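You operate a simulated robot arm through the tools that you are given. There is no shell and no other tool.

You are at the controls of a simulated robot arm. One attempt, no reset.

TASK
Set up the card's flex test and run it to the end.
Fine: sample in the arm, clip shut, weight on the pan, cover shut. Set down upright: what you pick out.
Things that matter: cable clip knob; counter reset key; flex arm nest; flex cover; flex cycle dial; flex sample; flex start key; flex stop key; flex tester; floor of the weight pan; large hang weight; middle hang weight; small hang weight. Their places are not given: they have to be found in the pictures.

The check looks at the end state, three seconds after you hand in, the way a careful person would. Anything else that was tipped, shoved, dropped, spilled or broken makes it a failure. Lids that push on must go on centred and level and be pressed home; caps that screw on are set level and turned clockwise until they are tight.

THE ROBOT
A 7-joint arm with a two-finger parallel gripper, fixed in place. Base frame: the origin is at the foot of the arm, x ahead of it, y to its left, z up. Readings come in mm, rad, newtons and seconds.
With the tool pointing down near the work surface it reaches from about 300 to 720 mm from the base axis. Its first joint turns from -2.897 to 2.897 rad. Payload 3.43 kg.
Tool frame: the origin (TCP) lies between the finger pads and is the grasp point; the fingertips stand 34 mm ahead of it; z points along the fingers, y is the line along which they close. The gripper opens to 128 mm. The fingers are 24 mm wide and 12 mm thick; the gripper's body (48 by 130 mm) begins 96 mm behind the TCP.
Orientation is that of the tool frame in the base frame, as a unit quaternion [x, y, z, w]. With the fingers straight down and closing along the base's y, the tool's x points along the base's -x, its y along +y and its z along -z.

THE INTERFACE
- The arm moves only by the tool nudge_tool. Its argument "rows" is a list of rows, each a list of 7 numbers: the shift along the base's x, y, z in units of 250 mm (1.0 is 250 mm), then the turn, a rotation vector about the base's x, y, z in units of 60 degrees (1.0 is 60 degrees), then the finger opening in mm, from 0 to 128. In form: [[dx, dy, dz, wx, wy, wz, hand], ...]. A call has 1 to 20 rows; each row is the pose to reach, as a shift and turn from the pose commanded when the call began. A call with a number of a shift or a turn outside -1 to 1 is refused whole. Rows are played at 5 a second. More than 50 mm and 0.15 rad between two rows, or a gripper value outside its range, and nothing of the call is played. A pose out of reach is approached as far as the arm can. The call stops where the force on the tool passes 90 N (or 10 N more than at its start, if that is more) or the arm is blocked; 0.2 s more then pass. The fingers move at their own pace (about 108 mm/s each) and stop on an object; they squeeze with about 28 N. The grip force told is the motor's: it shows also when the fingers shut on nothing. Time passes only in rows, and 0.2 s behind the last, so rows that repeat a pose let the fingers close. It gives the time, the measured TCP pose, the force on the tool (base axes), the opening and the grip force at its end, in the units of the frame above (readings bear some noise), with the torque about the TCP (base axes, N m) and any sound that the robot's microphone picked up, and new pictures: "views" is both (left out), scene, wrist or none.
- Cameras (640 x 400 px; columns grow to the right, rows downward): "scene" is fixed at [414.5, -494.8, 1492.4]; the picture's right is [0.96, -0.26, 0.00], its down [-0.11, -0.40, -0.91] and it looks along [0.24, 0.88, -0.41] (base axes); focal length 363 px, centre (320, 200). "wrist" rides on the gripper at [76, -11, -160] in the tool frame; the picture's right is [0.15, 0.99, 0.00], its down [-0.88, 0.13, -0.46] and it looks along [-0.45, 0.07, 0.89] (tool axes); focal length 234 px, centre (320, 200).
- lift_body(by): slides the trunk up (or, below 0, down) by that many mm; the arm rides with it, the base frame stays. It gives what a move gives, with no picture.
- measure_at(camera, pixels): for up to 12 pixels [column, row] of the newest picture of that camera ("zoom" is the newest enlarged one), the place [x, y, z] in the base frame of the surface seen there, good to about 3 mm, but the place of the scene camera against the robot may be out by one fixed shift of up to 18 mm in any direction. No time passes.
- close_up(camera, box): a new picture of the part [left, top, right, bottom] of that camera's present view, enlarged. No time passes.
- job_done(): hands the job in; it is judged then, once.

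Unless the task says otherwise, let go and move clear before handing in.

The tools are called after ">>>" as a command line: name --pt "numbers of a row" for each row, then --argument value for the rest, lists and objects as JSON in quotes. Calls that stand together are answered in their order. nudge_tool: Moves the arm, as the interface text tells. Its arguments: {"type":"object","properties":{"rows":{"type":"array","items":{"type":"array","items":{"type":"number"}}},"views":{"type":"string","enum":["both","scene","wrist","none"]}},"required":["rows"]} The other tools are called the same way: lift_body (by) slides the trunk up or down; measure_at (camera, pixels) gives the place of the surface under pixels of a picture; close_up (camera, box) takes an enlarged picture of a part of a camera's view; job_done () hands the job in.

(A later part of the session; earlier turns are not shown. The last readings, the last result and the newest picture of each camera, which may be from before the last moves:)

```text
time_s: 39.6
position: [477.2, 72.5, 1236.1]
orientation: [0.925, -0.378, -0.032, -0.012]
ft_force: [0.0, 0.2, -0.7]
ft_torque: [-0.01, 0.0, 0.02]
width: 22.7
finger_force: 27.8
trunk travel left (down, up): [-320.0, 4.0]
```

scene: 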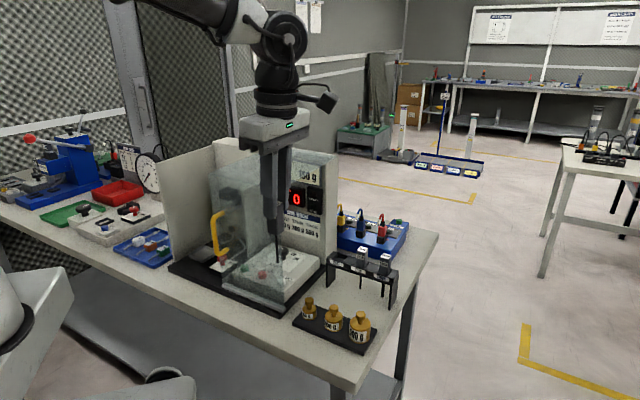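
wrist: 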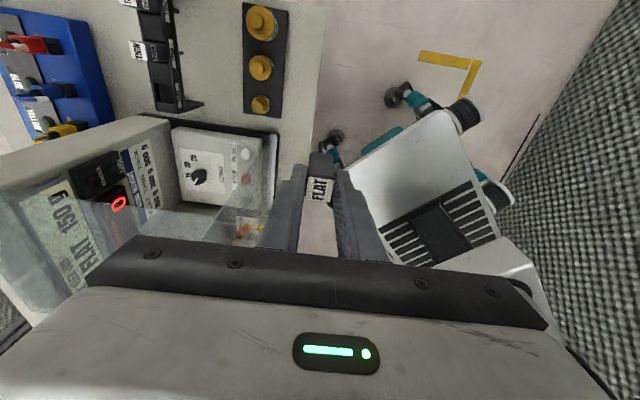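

The sample is steady at (477,72.5,1236). I'll move left along the front of the tester, keeping in front of the handle.

>>> nudge_tool --pt "-0.12 0.12 0 0 0 0 12" --pt "-0.24 0.24 0 0 0 0 12" --pt "-0.36 0.36 0 0 0 0 12" --pt "-0.48 0.48 0 0 0 0 12" --pt "-0.6 0.6 0 0 0 0 12" --pt "-0.72 0.72 0 0 0 0 12" --views "scene"

>>> nudge_tool --pt "-0.11 0.11 0 0 0 0 12" --pt "-0.22 0.22 0 0 0 0 12" --pt "-0.324 0.324 0 0 0 0 12" --pt "-0.324 0.324 0 0 0 0 12"

```text
time_s: 41.0
position: [294.2, 251.2, 1236.5]
orientation: [0.925, -0.379, -0.033, -0.013]
ft_force: [-0.2, 0.9, -0.4]
ft_torque: [0.0, -0.02, 0.01]
width: 23.3
finger_force: 28.7
trunk travel left (down, up): [-320.0, 4.0]
```

scene: 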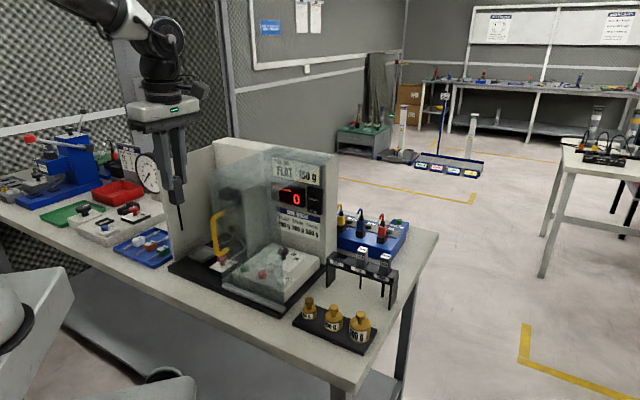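

```text
time_s: 42.0
position: [216.4, 333.9, 1234.4]
orientation: [0.925, -0.379, -0.033, -0.012]
ft_force: [-0.1, 0.2, -1.1]
ft_torque: [-0.01, -0.02, 0.04]
width: 23.0
finger_force: 28.0
trunk travel left (down, up): [-320.0, 4.0]
```

scene: 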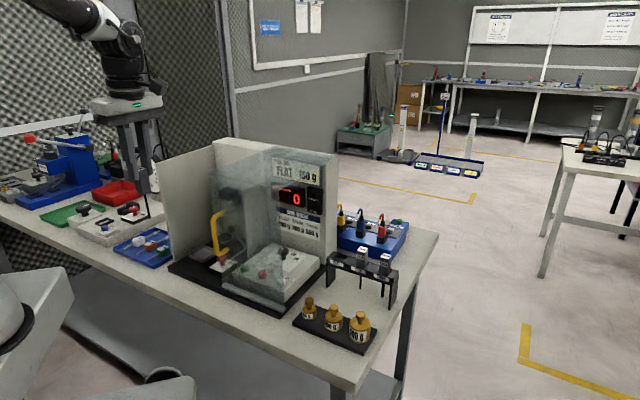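
wrist: 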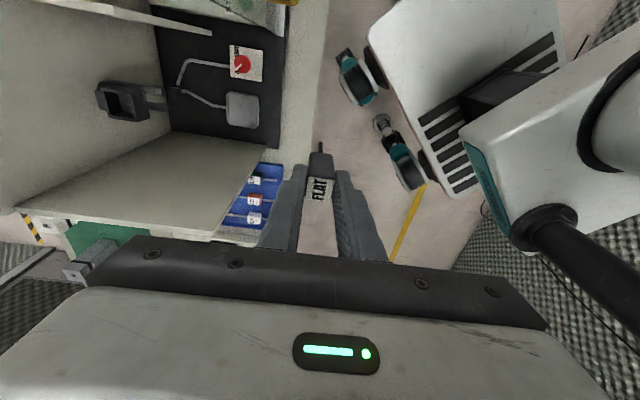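

The nest is now visible at (122,100), with the held sample at (318,190). I'll measure the held head against the hand, and the nest again from this side.

>>> close_up --camera "wrist" --box '[280, 120, 360, 220]'

>>> close_up --camera "wrist" --box '[80, 70, 180, 130]'

>>> measure_at --camera "wrist" --pixels '[[318, 190], [309, 180], [331, 181], [306, 199], [329, 200], [322, 166], [320, 145], [319, 152]]'

>>> measure_at --camera "wrist" --pixels '[[119, 90], [123, 118], [107, 103], [136, 103], [121, 104], [109, 94], [133, 93], [111, 115], [135, 115], [150, 95], [150, 105], [100, 85]]'

```text
4.00 times, centred on (320, 170) of wrist
```

zoom: 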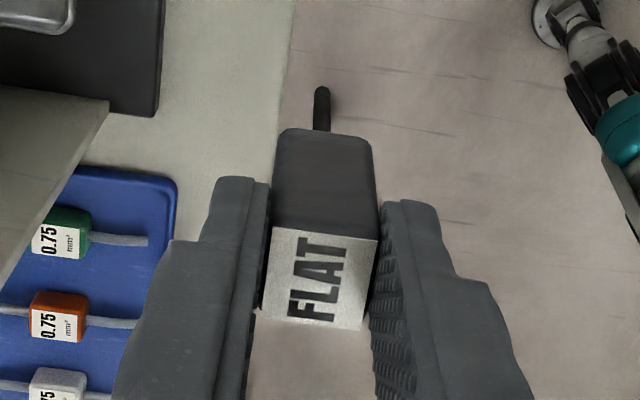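

```text
6.40 times, centred on (130, 100) of wrist
```

zoom: 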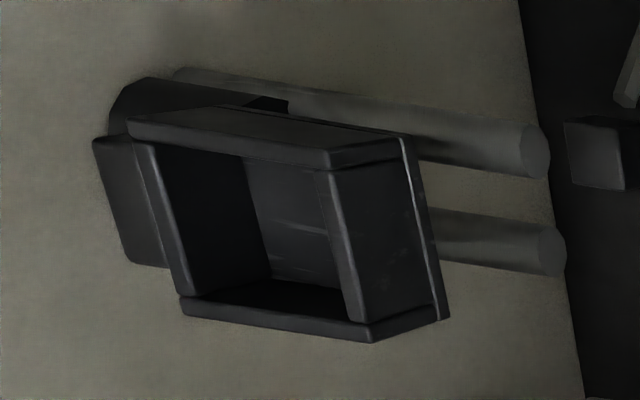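

```text
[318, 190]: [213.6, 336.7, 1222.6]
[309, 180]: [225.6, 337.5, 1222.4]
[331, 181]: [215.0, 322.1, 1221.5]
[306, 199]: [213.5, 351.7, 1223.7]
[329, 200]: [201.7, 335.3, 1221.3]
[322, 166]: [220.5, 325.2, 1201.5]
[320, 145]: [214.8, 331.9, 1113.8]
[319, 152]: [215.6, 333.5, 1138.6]
```

```text
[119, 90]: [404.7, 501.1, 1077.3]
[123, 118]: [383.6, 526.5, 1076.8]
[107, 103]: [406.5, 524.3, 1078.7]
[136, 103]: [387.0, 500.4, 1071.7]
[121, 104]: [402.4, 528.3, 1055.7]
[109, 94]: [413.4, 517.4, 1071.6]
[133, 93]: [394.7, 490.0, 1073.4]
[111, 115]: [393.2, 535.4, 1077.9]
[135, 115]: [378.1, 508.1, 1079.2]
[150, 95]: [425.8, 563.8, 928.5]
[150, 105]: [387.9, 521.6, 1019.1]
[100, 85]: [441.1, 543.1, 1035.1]
```

The held head's top is centred at (214,336.6,1222), 12 mm below the TCP, and hangs straight. The nest centre comes out at (394.8,514.3), rim z≈1077. I'll move in over the nest with the cable tip about 20 mm above its rim.

>>> nudge_tool --pt "0.12 0.118 0 0 0 0 12" --pt "0.24 0.236 0.01 0 0 0 12" --pt "0.36 0.354 0.02 0 0 0 12" --pt "0.48 0.472 0.02 0 0 0 12" --pt "0.6 0.59 0.02 0 0 0 12" --pt "0.7232 0.7106 0.02 0 0 0 12" --pt "0.7232 0.7106 0.02 0 0 0 12"

```text
time_s: 43.6
position: [397.0, 513.1, 1237.0]
orientation: [0.925, -0.378, -0.032, -0.01]
ft_force: [0.6, 0.2, -0.1]
ft_torque: [-0.04, -0.03, -0.01]
width: 23.0
finger_force: 27.9
trunk travel left (down, up): [-320.0, 4.0]
```

scene: 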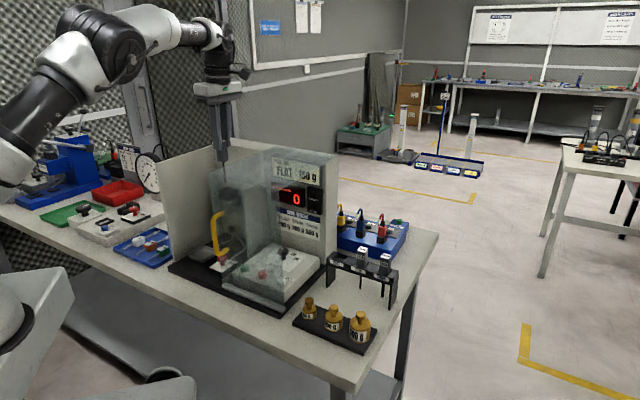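
wrist: 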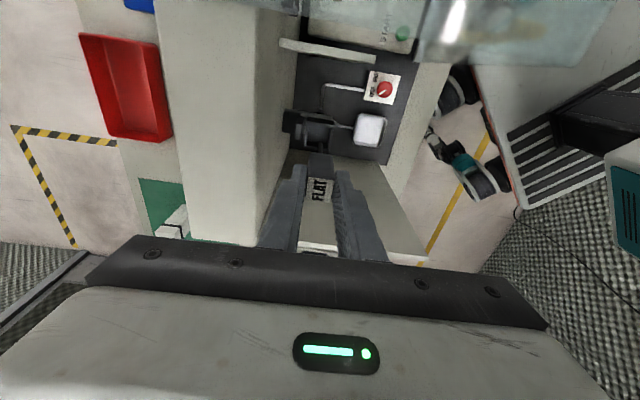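

I'm over the nest at (397,513,1237). I'll check the cable tip against the cup in the close-ups before lowering.

>>> close_up --camera "wrist" --box '[265, 90, 375, 220]'

>>> close_up --camera "scene" --box '[190, 130, 260, 220]'

>>> measure_at --camera "wrist" --pixels '[[318, 190], [309, 180], [331, 181], [306, 199], [329, 200], [322, 145], [320, 150], [315, 160], [290, 118], [300, 112], [300, 135], [310, 125]]'

```text
3.08 times, centred on (320, 155) of wrist
```

zoom: 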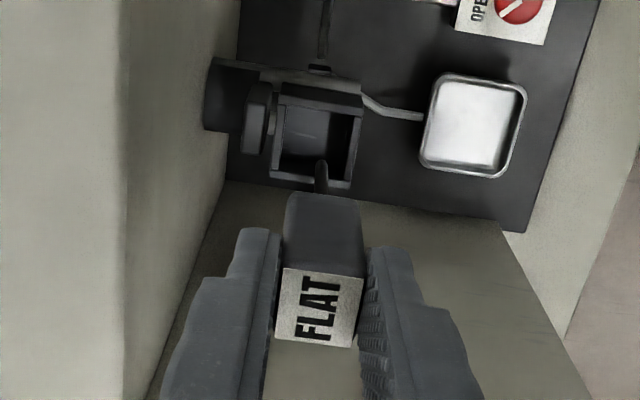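

```text
4.44 times, centred on (225, 175) of scene
```

zoom: 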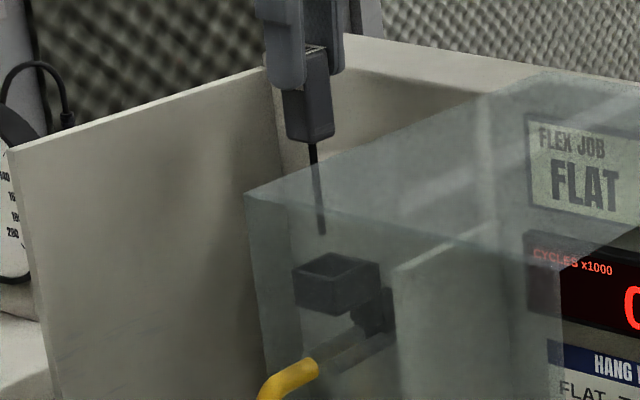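

```text
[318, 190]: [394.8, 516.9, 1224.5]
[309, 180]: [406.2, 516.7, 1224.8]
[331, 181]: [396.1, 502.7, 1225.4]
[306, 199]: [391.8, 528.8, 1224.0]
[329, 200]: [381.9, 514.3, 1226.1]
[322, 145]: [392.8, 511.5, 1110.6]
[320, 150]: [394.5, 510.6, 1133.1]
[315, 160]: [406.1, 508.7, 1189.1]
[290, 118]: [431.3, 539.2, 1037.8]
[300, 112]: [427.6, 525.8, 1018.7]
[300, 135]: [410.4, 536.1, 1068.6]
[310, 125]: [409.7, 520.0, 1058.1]
```

The head centre is at (394,515.6), within 2 mm of the nest centre. I'll lower it by 45 mm, so the cable tip enters the cup, while watching the force.

>>> nudge_tool --pt "0.003 -0.004 -0.06 0 0 0 12" --pt "0.003 -0.004 -0.12 0 0 0 12" --pt "0.003 -0.004 -0.18 0 0 0 12" --pt "0.003 -0.004 -0.18 0 0 0 12"

```text
time_s: 44.6
position: [395.8, 512.8, 1193.9]
orientation: [0.925, -0.378, -0.033, -0.011]
ft_force: [-0.2, -0.3, -0.5]
ft_torque: [0.03, 0.02, 0.0]
width: 23.2
finger_force: 27.7
trunk travel left (down, up): [-320.0, 4.0]
```

scene: 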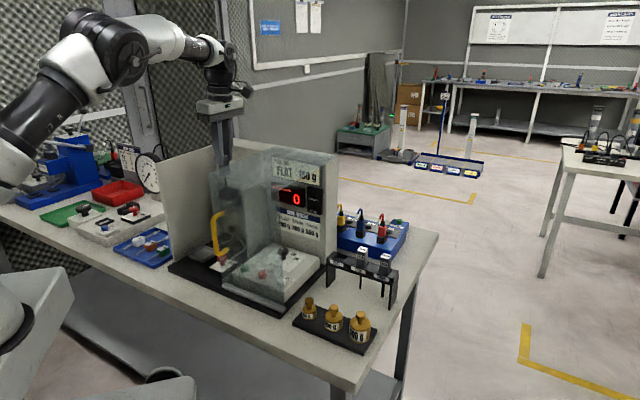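
wrist: 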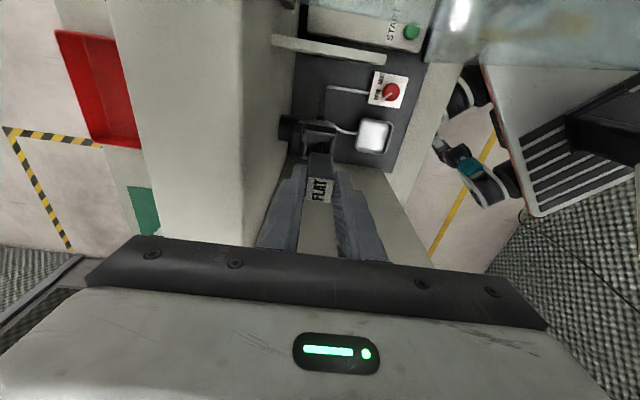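

No contact force so far. I'll look at the cable inside the cup before going on.

>>> close_up --camera "wrist" --box '[270, 95, 370, 215]'

>>> close_up --camera "scene" --box '[195, 150, 255, 230]'

>>> measure_at --camera "wrist" --pixels '[[318, 190], [309, 180], [331, 181], [306, 199], [329, 200], [322, 155]]'

```text
3.33 times, centred on (320, 155) of wrist
```

zoom: 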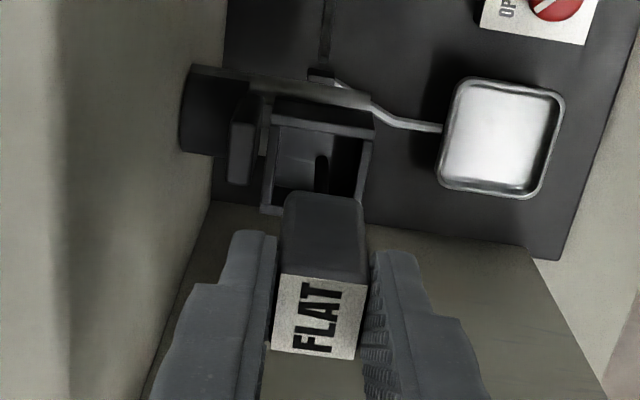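

```text
5.00 times, centred on (225, 190) of scene
```

zoom: 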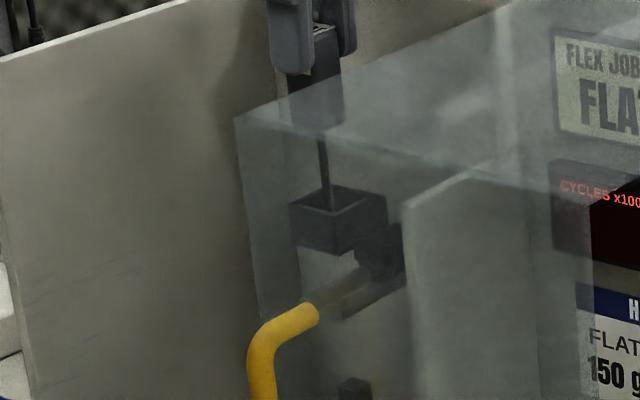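

```text
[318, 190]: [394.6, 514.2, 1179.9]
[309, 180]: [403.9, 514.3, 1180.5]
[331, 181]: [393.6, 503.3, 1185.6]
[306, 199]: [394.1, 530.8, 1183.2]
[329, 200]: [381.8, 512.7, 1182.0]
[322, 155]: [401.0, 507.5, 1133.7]
```

The cable hangs in the middle of the cup. I'll lower another 40 mm so the head's bottom (about 62 mm below the TCP) is just above the rim.

>>> nudge_tool --pt "0.003 -0.003 -0.04 0 0 0 12" --pt "0.003 -0.003 -0.08 0 0 0 12" --pt "0.003 -0.003 -0.12 0 0 0 12" --pt "0.003 -0.003 -0.16 0 0 0 12" --pt "0.003 -0.003 -0.16 0 0 0 12"

```text
time_s: 45.9
position: [398.6, 511.4, 1155.1]
orientation: [0.925, -0.378, -0.032, -0.013]
ft_force: [0.2, 0.4, 0.2]
ft_torque: [0.0, -0.04, 0.0]
width: 23.1
finger_force: 28.2
trunk travel left (down, up): [-320.0, 4.0]
```

scene: 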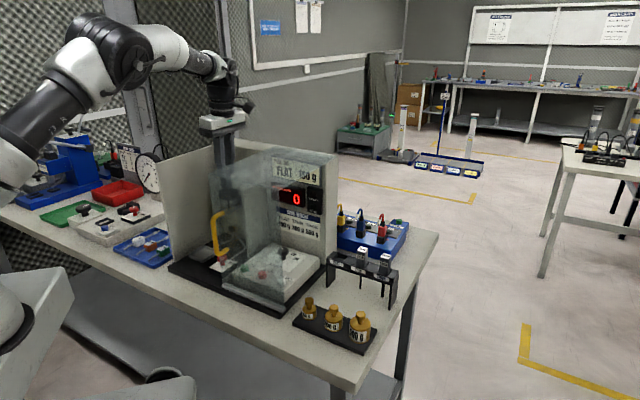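
wrist: 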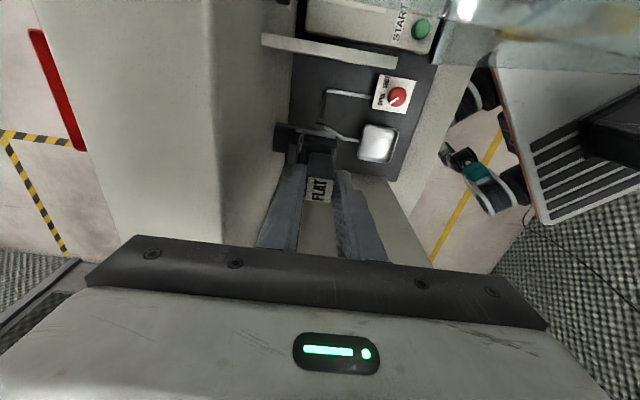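

Still no contact. I'll check the head against the cup rim from both cameras.

>>> close_up --camera "wrist" --box '[275, 110, 365, 210]'

>>> close_up --camera "scene" --box '[200, 155, 260, 250]'

>>> measure_at --camera "wrist" --pixels '[[318, 190], [309, 180], [331, 181], [306, 199], [329, 200], [320, 160], [305, 143], [334, 148], [306, 160], [320, 138]]'

```text
4.00 times, centred on (320, 160) of wrist
```

zoom: 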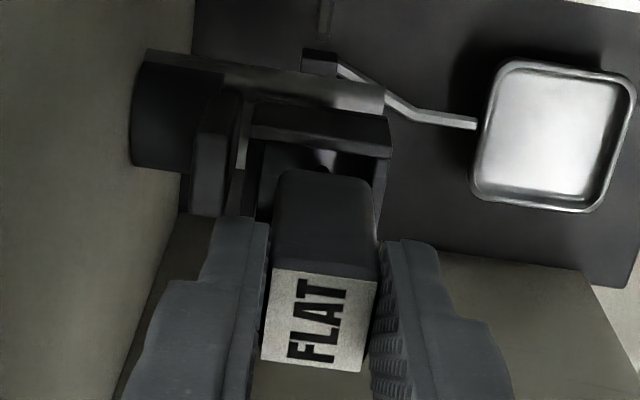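

```text
4.21 times, centred on (230, 202) of scene
```

zoom: 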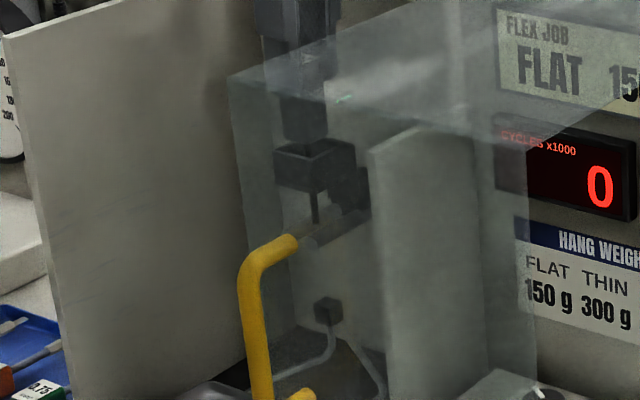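

```text
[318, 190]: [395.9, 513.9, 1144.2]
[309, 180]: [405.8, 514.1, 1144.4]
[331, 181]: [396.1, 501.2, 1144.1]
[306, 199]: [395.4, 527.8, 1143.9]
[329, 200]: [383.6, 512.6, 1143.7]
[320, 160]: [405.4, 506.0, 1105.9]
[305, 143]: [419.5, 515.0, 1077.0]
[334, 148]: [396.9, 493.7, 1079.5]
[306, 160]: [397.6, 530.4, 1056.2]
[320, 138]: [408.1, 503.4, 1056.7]
```

The cable has passed through the nest (seen below it in the scene), and the head is centred at (395.2,513.9). I'll lower the head into the cup in small steps.

>>> nudge_tool --pt "0 0 -0.03 0 0 0 12" --pt "0 0 -0.06 0 0 0 12" --pt "0 0 -0.09 0 0 0 12" --pt "0 0 -0.12 0 0 0 12" --pt "0 0 -0.135 0 0 0 12" --pt "0 0 -0.135 0 0 0 12"

```text
time_s: 47.2
position: [399.2, 510.5, 1127.5]
orientation: [0.925, -0.378, -0.032, -0.015]
ft_force: [1.0, 1.7, 23.6]
ft_torque: [0.11, 0.17, 0.01]
width: 22.8
finger_force: 28.1
trunk travel left (down, up): [-320.0, 4.0]
```

scene: 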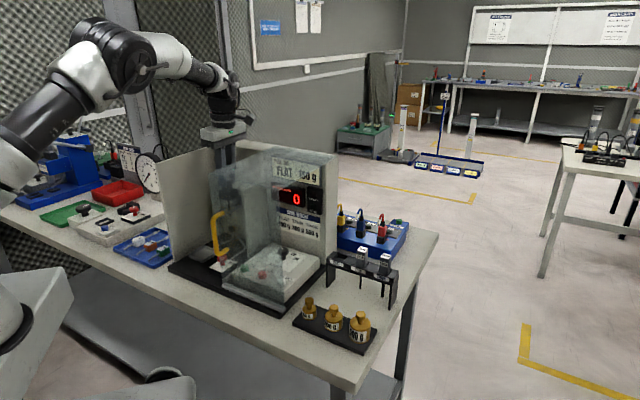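
wrist: 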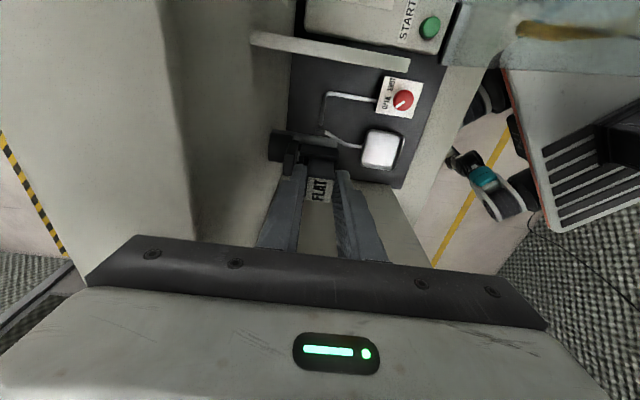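

Contact of 24 N at z 1127.5 means the head is inside the cup by about 11 mm or more. I'll look closely to see whether it is on the floor or caught.

>>> close_up --camera "wrist" --box '[280, 120, 360, 210]'

>>> close_up --camera "scene" --box '[205, 170, 255, 250]'

>>> measure_at --camera "wrist" --pixels '[[318, 190], [309, 180], [331, 181], [306, 199], [329, 200], [320, 165], [305, 157], [336, 160], [320, 155], [300, 165], [340, 172], [315, 150]]'

```text
4.44 times, centred on (320, 165) of wrist
```

zoom: 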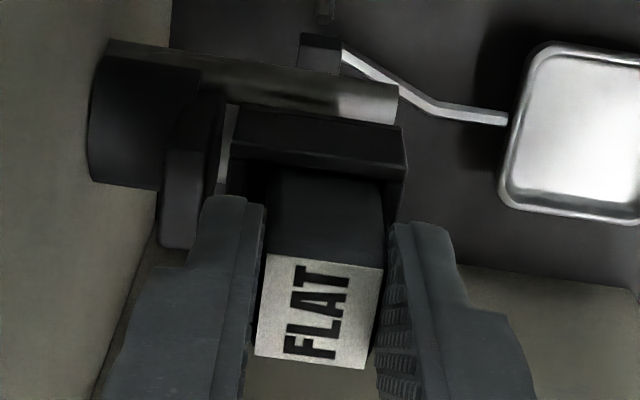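

```text
5.00 times, centred on (230, 210) of scene
```

zoom: 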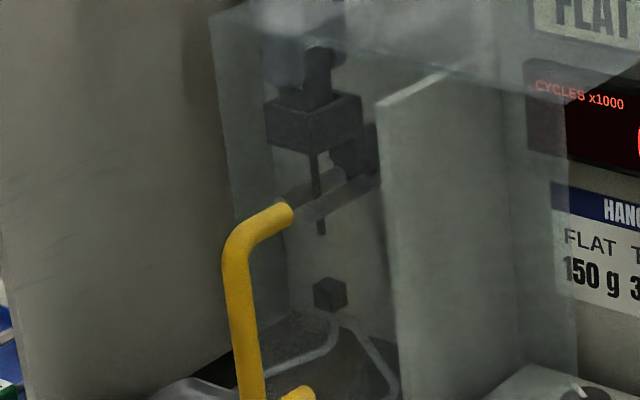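

```text
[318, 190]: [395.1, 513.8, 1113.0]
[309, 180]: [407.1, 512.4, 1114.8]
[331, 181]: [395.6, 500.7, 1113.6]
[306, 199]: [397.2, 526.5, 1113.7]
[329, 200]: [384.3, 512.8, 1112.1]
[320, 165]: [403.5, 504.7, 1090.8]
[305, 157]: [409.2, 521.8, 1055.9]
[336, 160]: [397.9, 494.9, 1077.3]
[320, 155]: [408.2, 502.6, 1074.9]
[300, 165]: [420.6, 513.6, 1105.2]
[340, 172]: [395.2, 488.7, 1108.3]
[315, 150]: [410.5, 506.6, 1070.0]
```

The head top is at 1113.5 and about 54 mm tall, and the cup floor is at about 1056, so it is seated, with the cable hanging free toward the clip. I'll ease the push off and open the fingers.

>>> nudge_tool --pt "0 0 0.012 0 0 0 12" --pt "0 0 0.012 0 0 0 30" --pt "0 0 0.012 0 0 0 42" --pt "0 0 0.012 0 0 0 42"

```text
time_s: 48.2
position: [398.8, 511.0, 1125.4]
orientation: [0.925, -0.378, -0.032, -0.012]
ft_force: [-0.8, 0.3, -0.8]
ft_torque: [-0.03, 0.0, -0.01]
width: 42.1
finger_force: 0.0
trunk travel left (down, up): [-320.0, 4.0]
```

scene: 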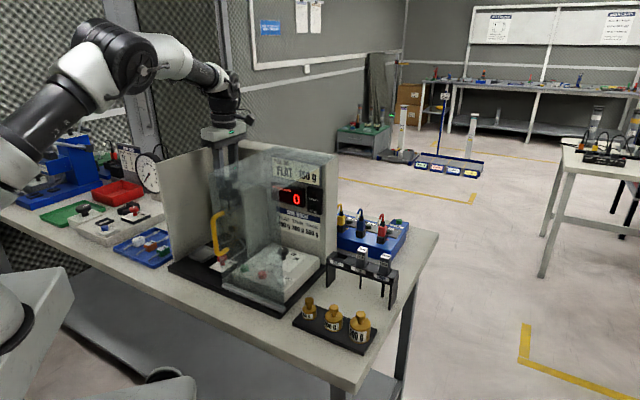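
wrist: 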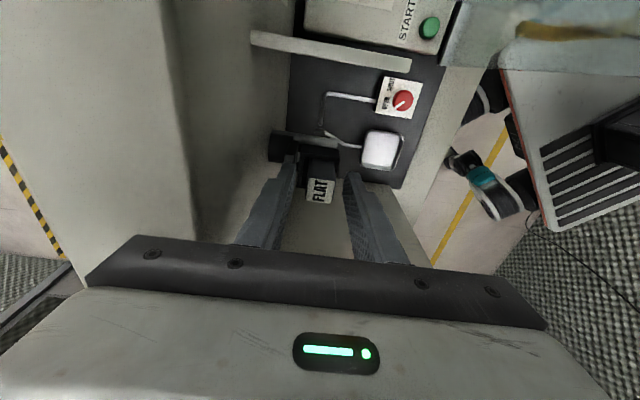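

The fingers are open and the head stands in the cup. I'll rise clear and look at it.

>>> nudge_tool --pt "0 0 0.08 0 0 0 42" --pt "0 0 0.2 0 0 0 42" --pt "0 0 0.35 0 0 0 50" --pt "0 0 0.48 0 0 0 50"

```text
time_s: 49.2
position: [399.4, 510.8, 1241.9]
orientation: [0.925, -0.378, -0.033, -0.011]
ft_force: [0.4, 0.1, 0.4]
ft_torque: [0.01, 0.02, -0.02]
width: 50.1
finger_force: 0.1
trunk travel left (down, up): [-320.0, 4.0]
```

scene: 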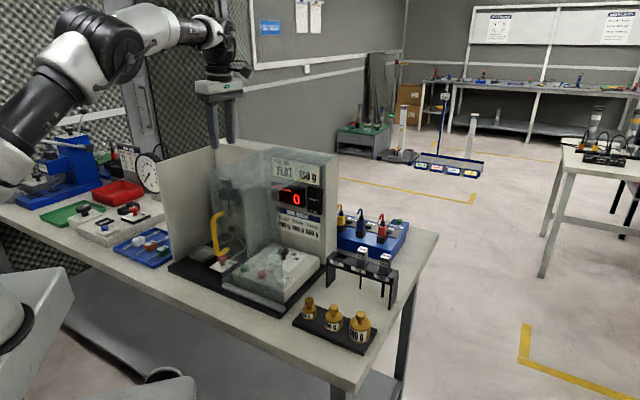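
wrist: 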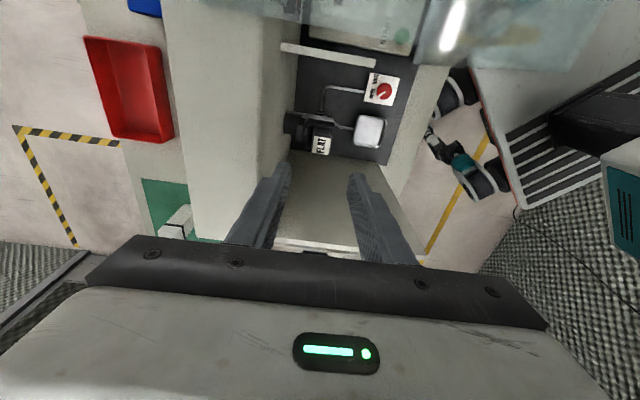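

>>> close_up --camera "wrist" --box '[280, 60, 420, 180]'

>>> close_up --camera "scene" --box '[190, 170, 260, 290]'

>>> measure_at --camera "wrist" --pixels '[[320.5, 145], [314, 136], [330, 138], [312, 153], [328, 155], [370, 131], [357, 119], [380, 122], [355, 143], [378, 146], [383, 93], [368, 130]]'

```text
3.33 times, centred on (350, 120) of wrist
```

zoom: 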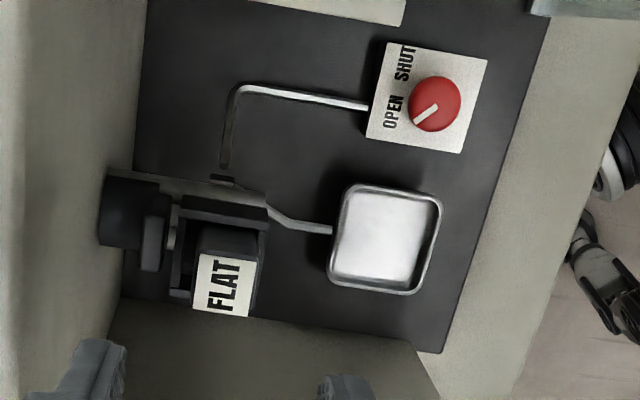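

```text
3.33 times, centred on (225, 230) of scene
```

zoom: 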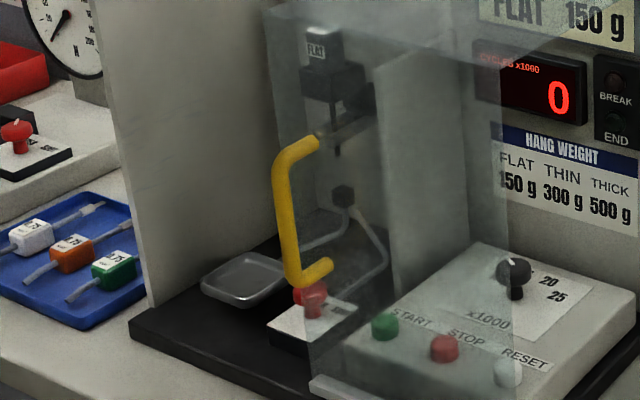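

```text
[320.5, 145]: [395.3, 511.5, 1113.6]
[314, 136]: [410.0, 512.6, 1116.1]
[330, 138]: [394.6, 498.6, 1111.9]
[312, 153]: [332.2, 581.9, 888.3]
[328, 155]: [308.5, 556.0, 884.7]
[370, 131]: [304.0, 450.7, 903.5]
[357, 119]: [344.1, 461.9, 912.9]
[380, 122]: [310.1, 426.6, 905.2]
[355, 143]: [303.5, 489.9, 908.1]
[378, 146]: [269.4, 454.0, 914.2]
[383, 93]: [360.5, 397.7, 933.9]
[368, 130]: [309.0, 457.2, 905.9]
```

The sample stands upright in the nest, top at z 1113.5. Next is the clip knob at (360,397.5,934), from OPEN to SHUT. First I'll measure the divider plate and the cover's left edge near it, since the hand must fit there.

>>> measure_at --camera "wrist" --pixels '[[376, 63], [376, 58], [370, 57], [340, 52], [300, 44], [285, 43], [330, 60], [410, 62], [440, 60], [418, 50], [398, 55], [385, 100]]'

>>> close_up --camera "wrist" --box '[270, 20, 450, 120]'

>>> measure_at --camera "scene" --pixels '[[242, 190], [243, 200], [245, 230], [247, 260], [260, 182], [249, 270], [238, 195], [225, 272], [219, 262], [232, 266]]'

```text
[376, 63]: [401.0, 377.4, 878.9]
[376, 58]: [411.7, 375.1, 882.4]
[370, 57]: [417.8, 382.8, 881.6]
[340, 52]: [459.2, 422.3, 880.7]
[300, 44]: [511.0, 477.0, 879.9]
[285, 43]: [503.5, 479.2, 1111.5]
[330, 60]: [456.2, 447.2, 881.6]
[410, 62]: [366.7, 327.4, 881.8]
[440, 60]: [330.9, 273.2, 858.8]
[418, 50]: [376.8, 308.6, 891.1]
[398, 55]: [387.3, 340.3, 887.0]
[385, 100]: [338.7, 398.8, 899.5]
```

```text
3.56 times, centred on (360, 70) of wrist
```

zoom: 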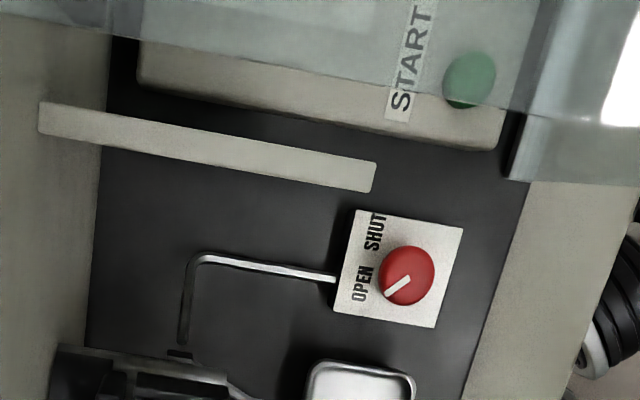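

```text
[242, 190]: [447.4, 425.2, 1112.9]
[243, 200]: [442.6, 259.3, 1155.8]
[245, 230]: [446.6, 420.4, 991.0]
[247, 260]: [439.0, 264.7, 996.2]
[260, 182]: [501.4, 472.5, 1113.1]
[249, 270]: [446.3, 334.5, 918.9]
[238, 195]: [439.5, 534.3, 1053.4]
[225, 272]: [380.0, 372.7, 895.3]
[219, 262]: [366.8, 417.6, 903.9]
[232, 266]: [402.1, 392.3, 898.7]
```

The divider's front edge is at e2≈604 (along the tester's depth), 69 mm behind the knob, so the hand can turn there. I'll fix the knob's centre and pointer direction more exactly.

>>> measure_at --camera "wrist" --pixels '[[384.4, 91.3], [377, 91.3], [391.5, 91.3], [384.4, 83.5], [384.4, 99], [379.5, 95], [386.5, 90], [366, 105], [399, 84], [393, 110], [373, 80]]'

>>> close_up --camera "wrist" --box '[355, 70, 415, 115]'

```text
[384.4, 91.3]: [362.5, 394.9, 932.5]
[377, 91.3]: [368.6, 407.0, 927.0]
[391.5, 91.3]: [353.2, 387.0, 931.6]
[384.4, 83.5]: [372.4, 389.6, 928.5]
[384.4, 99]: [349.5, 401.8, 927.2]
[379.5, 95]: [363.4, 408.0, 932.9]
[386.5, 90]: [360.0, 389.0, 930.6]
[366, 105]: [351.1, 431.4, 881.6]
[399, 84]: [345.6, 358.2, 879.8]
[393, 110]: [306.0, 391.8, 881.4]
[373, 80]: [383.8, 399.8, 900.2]
```

```text
8.89 times, centred on (385, 92) of wrist
```

zoom: 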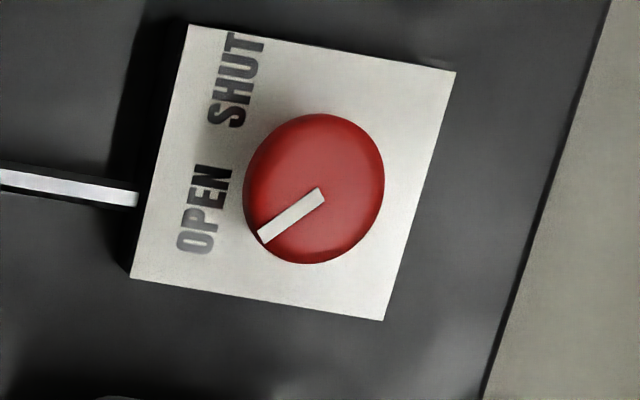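

The knob is 25 mm wide, centred at (361.5,396), and its pointer is about 47° left of straight back (OPEN). I'll move over it high up, straighten the tool, and turn the hand to the starting angle for a 90° clockwise twist.

>>> nudge_tool --pt "-0.03 -0.12 0.05 -0.0236 -0.0236 0 60" --pt "-0.07 -0.24 0.072 -0.0471 -0.0471 0 60" --pt "-0.11 -0.36 0.072 -0.0471 -0.0471 0 60" --pt "-0.152 -0.459 0.072 -0.0471 -0.0471 0 60" --views "none"

>>> nudge_tool --pt "0 0 0 0 0 -0.125 60" --pt "0 0 0 0 0 -0.25 60" --pt "0 0 0 0 0 -0.375 60" --pt "0 0 0 0 0 -0.5 60" --pt "0 0 0 0 0 -0.625 60" --pt "0 0 0 0 0 -0.75 60" --pt "0 0 0 0 0 -0.875 60" --pt "0 0 0 0 0 -1.0 60" --views "none"

>>> nudge_tool --pt "0 0 0 0 0 -0.1167 60" --pt "0 0 0 0 0 -0.2333 60" --pt "0 0 0 0 0 -0.35 60" --pt "0 0 0 0 0 -0.4667 60" --pt "0 0 0 0 0 -0.5833 60" --pt "0 0 0 0 0 -0.5833 60" --views "both"

```text
time_s: 50.2
position: [359.1, 394.6, 1264.0]
orientation: [0.926, -0.379, 0.0, 0.002]
ft_force: [-0.3, -0.3, -1.1]
ft_torque: [0.0, 0.03, 0.01]
width: 59.7
finger_force: 0.1
trunk travel left (down, up): [-320.0, 4.0]
```

```text
time_s: 52.0
position: [360.0, 395.8, 1262.8]
orientation: [-0.61, 0.792, 0.001, -0.001]
ft_force: [-0.5, -0.4, 0.2]
ft_torque: [0.01, -0.01, 0.01]
width: 60.1
finger_force: 0.1
trunk travel left (down, up): [-320.0, 4.0]
```

```text
time_s: 53.5
position: [360.4, 397.1, 1263.3]
orientation: [-0.345, 0.939, 0.002, -0.001]
ft_force: [-0.1, -0.2, 0.4]
ft_torque: [0.02, 0.01, 0.02]
width: 60.0
finger_force: 0.1
trunk travel left (down, up): [-320.0, 4.0]
```

scene: 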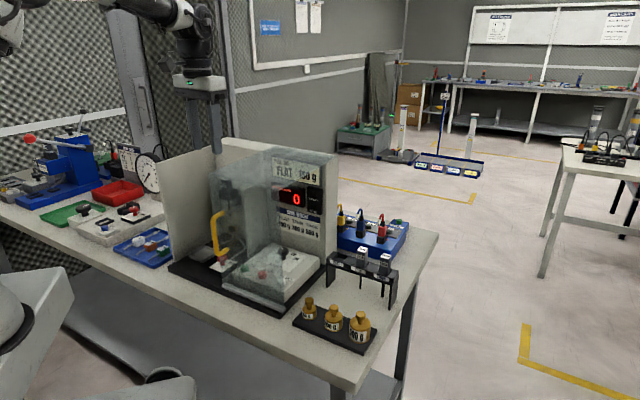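
wrist: 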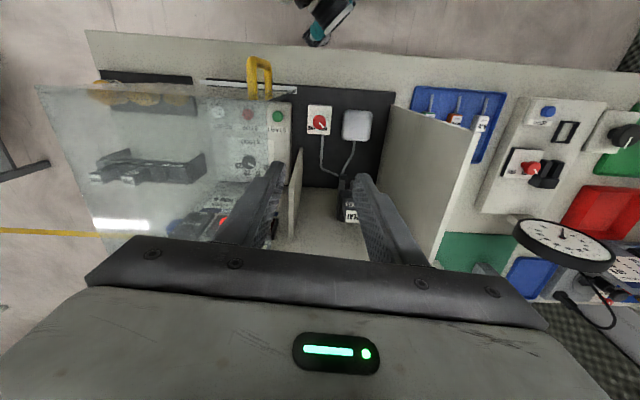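

Going down with the hand crosswise would bring its right end against the cover's top pane (z 1205). So I'll turn the hand parallel to the depth direction first, go down, and turn it to the starting angle below the pane.

>>> nudge_tool --pt "0 0 0 0 0 -0.125 60" --pt "0 0 0 0 0 -0.25 60" --pt "0 0 0 0 0 -0.375 60" --pt "0 0 0 0 0 -0.5 60" --pt "0 0 0 0 0 -0.625 60" --pt "0 0 0 0 0 -0.75 60" --pt "0 0 0 0 0 -0.875 60" --pt "0 0 0 0 0 -1.0 60" --views "none"

>>> nudge_tool --pt "0 0 0 0 0 -0.125 60" --pt "0 0 0 0 0 -0.25 60" --pt "0 0 0 0 0 -0.25 60" --views "both"

```text
time_s: 55.2
position: [360.7, 396.8, 1265.0]
orientation: [0.171, 0.985, 0.002, 0.0]
ft_force: [-0.1, 0.7, -0.7]
ft_torque: [0.02, -0.04, -0.01]
width: 59.8
finger_force: 0.0
trunk travel left (down, up): [-320.0, 4.0]
```

```text
time_s: 56.0
position: [361.1, 395.7, 1264.7]
orientation: [0.297, 0.955, 0.002, 0.001]
ft_force: [-0.1, 0.2, 0.0]
ft_torque: [0.02, -0.02, -0.02]
width: 60.2
finger_force: 0.1
trunk travel left (down, up): [-320.0, 4.0]
```

scene: 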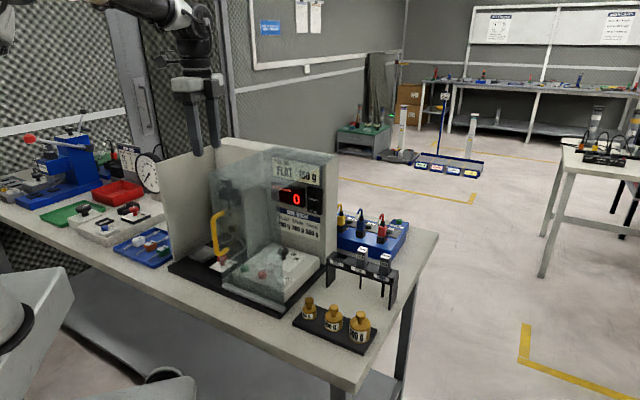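
wrist: 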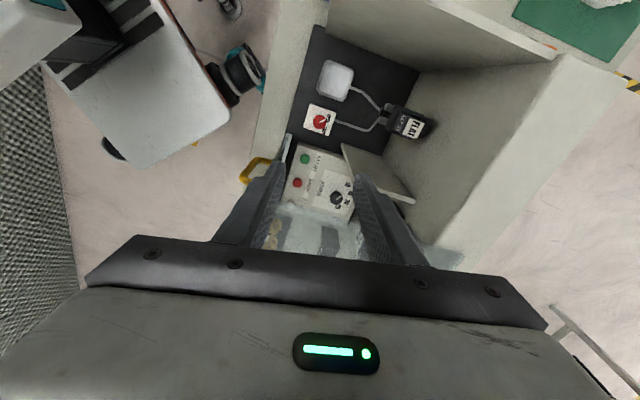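

The hand is now lengthwise, above the knob at (361,396). I'll check the pane's left edge from this view before going down beside it.

>>> close_up --camera "wrist" --box '[230, 90, 450, 260]'

>>> measure_at --camera "wrist" --pixels '[[320, 121], [314, 119], [328, 121], [320, 114], [320, 128], [288, 150], [285, 170], [350, 205], [300, 205], [420, 240], [440, 250], [290, 140]]'

```text
2.35 times, centred on (340, 175) of wrist
```

zoom: 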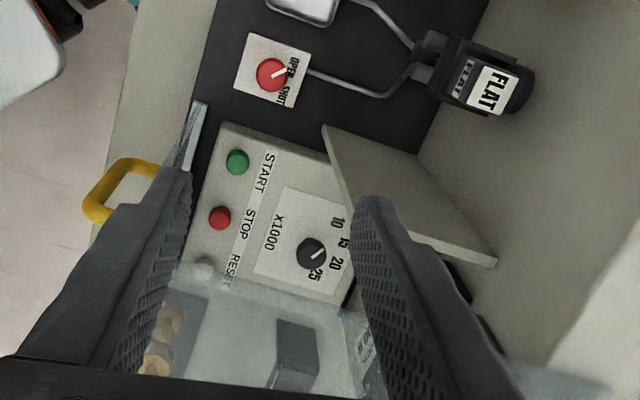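

```text
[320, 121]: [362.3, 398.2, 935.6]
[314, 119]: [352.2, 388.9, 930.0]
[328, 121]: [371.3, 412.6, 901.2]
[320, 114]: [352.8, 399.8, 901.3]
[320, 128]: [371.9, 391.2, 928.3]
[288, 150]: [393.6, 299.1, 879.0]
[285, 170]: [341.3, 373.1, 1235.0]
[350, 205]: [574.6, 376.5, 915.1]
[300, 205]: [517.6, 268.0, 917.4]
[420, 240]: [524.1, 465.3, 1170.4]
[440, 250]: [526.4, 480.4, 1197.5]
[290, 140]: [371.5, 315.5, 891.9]
```

The pane's left edge is at e1≈+39, about 62 mm right of the knob, which is enough. I'll check the height of the clip's wire, then go down partway.

>>> measure_at --camera "wrist" --pixels '[[338, 122.5], [341, 123.5], [344.3, 124.8], [350, 126], [360, 128.5], [372, 129], [380, 121]]'

>>> nudge_tool --pt "0.001 0.001 -0.16 0 0 0 60" --pt "0.001 0.001 -0.34 0 0 0 60" --pt "0.001 0.001 -0.52 0 0 0 60" --pt "0.001 0.001 -0.7 0 0 0 60" --pt "0.001 0.001 -0.82 0 0 0 60"

```text
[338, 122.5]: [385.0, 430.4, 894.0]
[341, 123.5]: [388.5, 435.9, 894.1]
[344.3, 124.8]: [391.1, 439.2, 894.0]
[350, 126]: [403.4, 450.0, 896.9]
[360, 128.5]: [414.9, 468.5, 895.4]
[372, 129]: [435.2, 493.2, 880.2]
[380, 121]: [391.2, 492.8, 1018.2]
```

```text
time_s: 57.2
position: [355.8, 396.5, 1059.7]
orientation: [0.297, 0.955, 0.001, 0.0]
ft_force: [0.2, 0.3, -0.3]
ft_torque: [-0.04, -0.01, 0.01]
width: 60.1
finger_force: 0.1
trunk travel left (down, up): [-320.0, 4.0]
```

scene: 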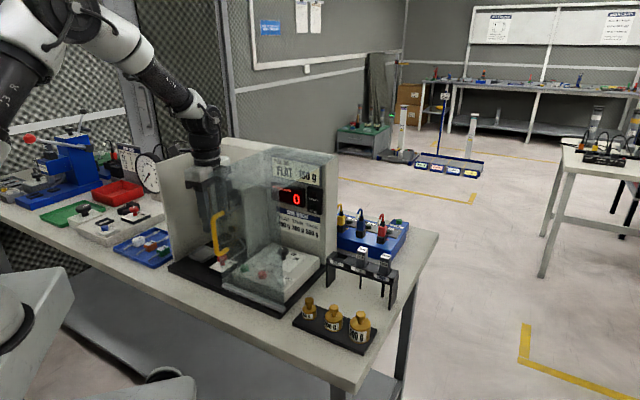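
wrist: 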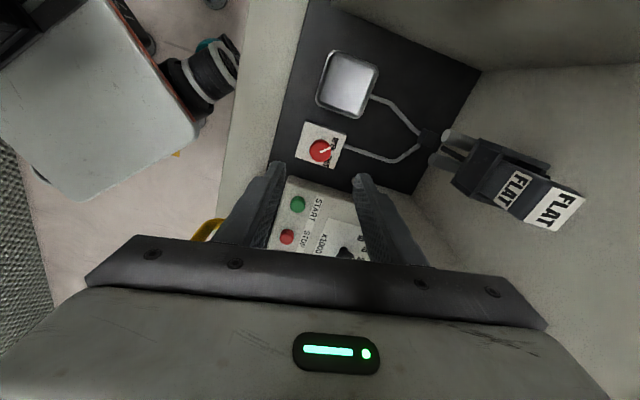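

The wire lies at z≈894, below where the fingertips will go. I'll go down to z≈985.

>>> nudge_tool --pt "0 0 -0.15 0 0 0 60" --pt "0 0 -0.3 0 0 0 60" --pt "0 0 -0.3 0 0 0 60" --views "wrist"

```text
time_s: 58.0
position: [360.6, 395.8, 982.2]
orientation: [0.297, 0.955, 0.001, 0.001]
ft_force: [0.3, 0.3, -0.7]
ft_torque: [-0.02, -0.02, 0.01]
width: 60.1
finger_force: 0.1
trunk travel left (down, up): [-320.0, 4.0]
```

wrist: 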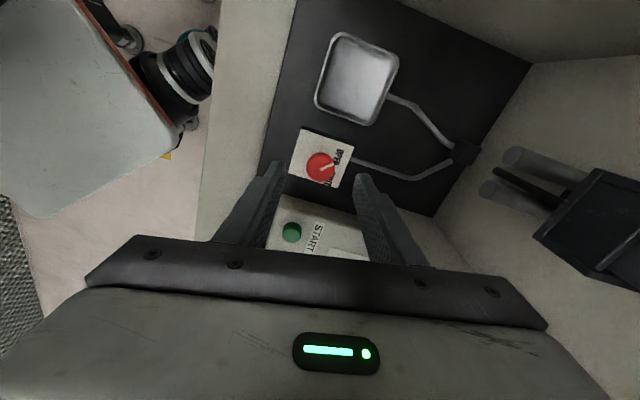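

I'm over the knob at (360.6,395.8,982), below the pane level. I'll turn the hand counter-clockwise 75° to the starting angle, with the fingers still open and above the knob.

>>> nudge_tool --pt "0 0 0 0 0 0.125 60" --pt "0 0 0 0 0 0.25 60" --pt "0 0 0 0 0 0.375 60" --pt "0 0 0 0 0 0.5 60" --pt "0 0 0 0 0 0.625 60" --pt "0 0 0 0 0 0.75 60" --pt "0 0 0 0 0 0.875 60" --pt "0 0 0 0 0 1.0 60" --views "none"

>>> nudge_tool --pt "0 0 0 0 0 0.125 60" --pt "0 0 0 0 0 0.25 60" --pt "0 0 0 0 0 0.25 60" --views "both"

```text
time_s: 59.9
position: [360.1, 395.9, 982.9]
orientation: [-0.221, 0.975, 0.002, 0.0]
ft_force: [0.3, -0.2, 0.7]
ft_torque: [-0.02, 0.02, 0.02]
width: 60.1
finger_force: 0.0
trunk travel left (down, up): [-320.0, 4.0]
```

```text
time_s: 60.6
position: [359.4, 396.2, 982.5]
orientation: [-0.347, 0.938, 0.002, 0.0]
ft_force: [-0.2, 0.1, -1.2]
ft_torque: [0.02, -0.01, 0.02]
width: 59.7
finger_force: 0.1
trunk travel left (down, up): [-320.0, 4.0]
```

scene: 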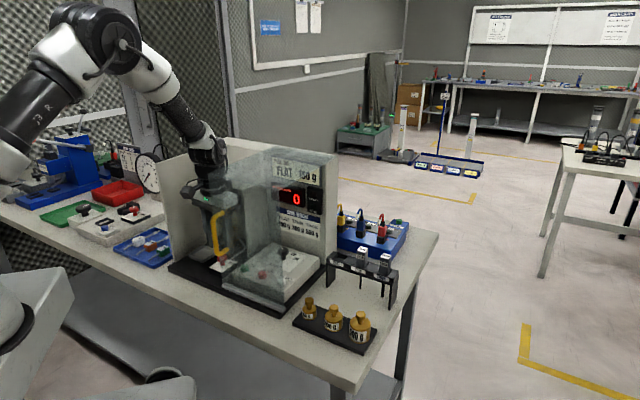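
wrist: 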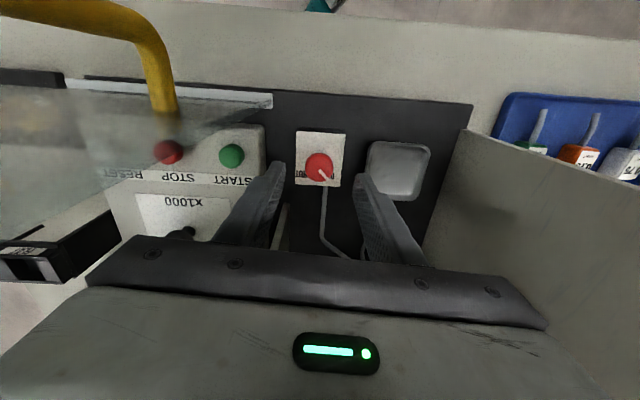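

The knob is at (320,163), between the fingers. I'll measure it once more from this close view and then go down around it.

>>> measure_at --camera "wrist" --pixels '[[319, 163], [307, 164], [332, 163], [319, 154], [319, 176], [316, 178], [326, 180], [300, 180], [340, 180], [340, 138], [365, 185], [372, 150]]'

>>> close_up --camera "wrist" --box '[260, 115, 440, 250]'

```text
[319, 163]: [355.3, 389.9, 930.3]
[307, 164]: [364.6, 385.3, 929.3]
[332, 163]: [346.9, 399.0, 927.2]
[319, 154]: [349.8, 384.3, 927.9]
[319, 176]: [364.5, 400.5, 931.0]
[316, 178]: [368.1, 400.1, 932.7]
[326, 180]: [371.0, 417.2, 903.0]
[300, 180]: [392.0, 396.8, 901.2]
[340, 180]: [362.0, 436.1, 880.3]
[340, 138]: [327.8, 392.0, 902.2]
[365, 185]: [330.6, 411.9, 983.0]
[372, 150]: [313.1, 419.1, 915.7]
```

```text
2.96 times, centred on (350, 182) of wrist
```

zoom: 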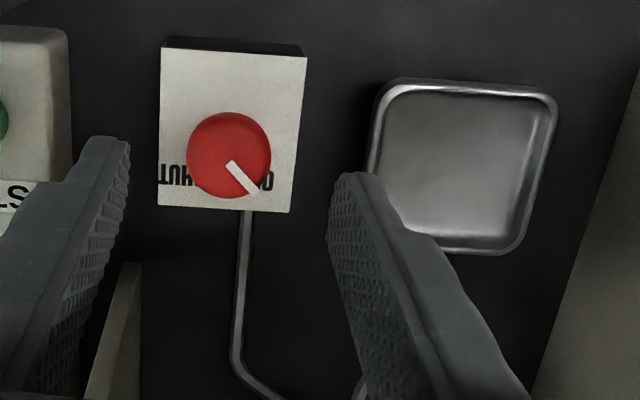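

The knob's centre averages (360,395.5), which matches the hand. I'll go down to z≈944 with a 46 mm opening so the tips stay 8–9 mm above the plate.

>>> nudge_tool --pt "0.003 -0.003 -0.05 0 0 0 46" --pt "0.003 -0.003 -0.1 0 0 0 46" --pt "0.003 -0.003 -0.154 0 0 0 46" --pt "0.003 -0.003 -0.154 0 0 0 46"

```text
time_s: 61.6
position: [361.9, 395.2, 944.8]
orientation: [-0.346, 0.938, 0.002, 0.0]
ft_force: [-1.3, 0.1, 0.4]
ft_torque: [0.01, 0.01, 0.01]
width: 46.2
finger_force: 0.1
trunk travel left (down, up): [-320.0, 4.0]
```

scene: 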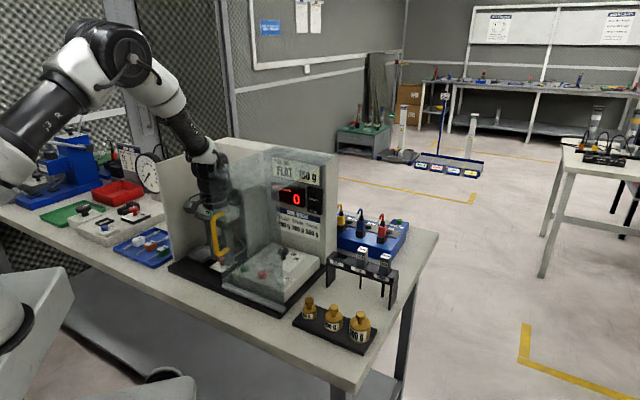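
wrist: 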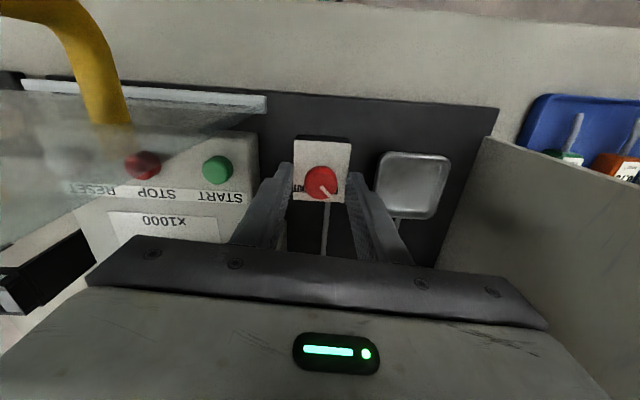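

The knob is centred between the fingertips. I'll close on it.

>>> nudge_tool --pt "0 0 0 0 0 0 32" --pt "0 0 0 0 0 0 18" --pt "0 0 0 0 0 0 18" --pt "0 0 0 0 0 0 18"

```text
time_s: 62.6
position: [360.0, 395.2, 943.7]
orientation: [-0.346, 0.938, 0.001, -0.001]
ft_force: [-2.7, 3.2, -1.0]
ft_torque: [0.18, -0.06, 0.0]
width: 27.4
finger_force: 45.5
trunk travel left (down, up): [-320.0, 4.0]
```

scene: 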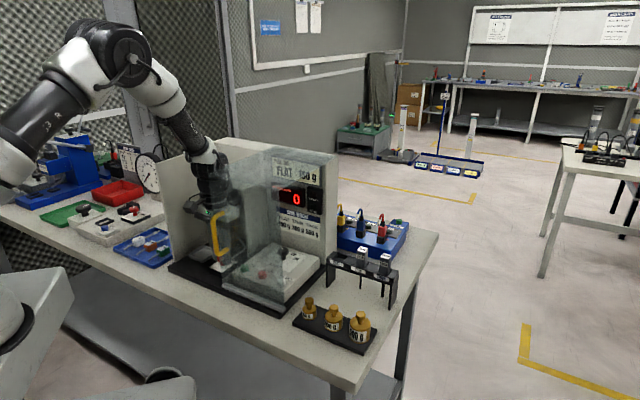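
wrist: 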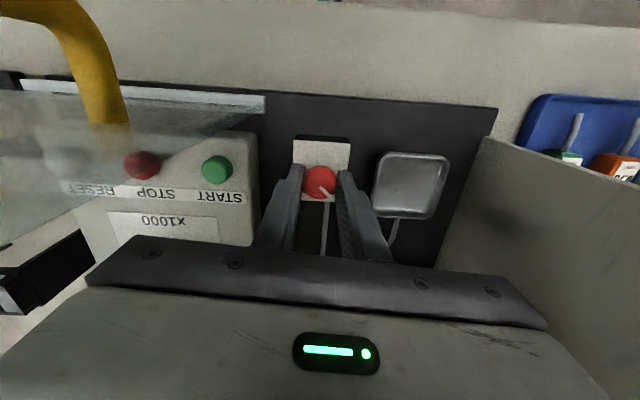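

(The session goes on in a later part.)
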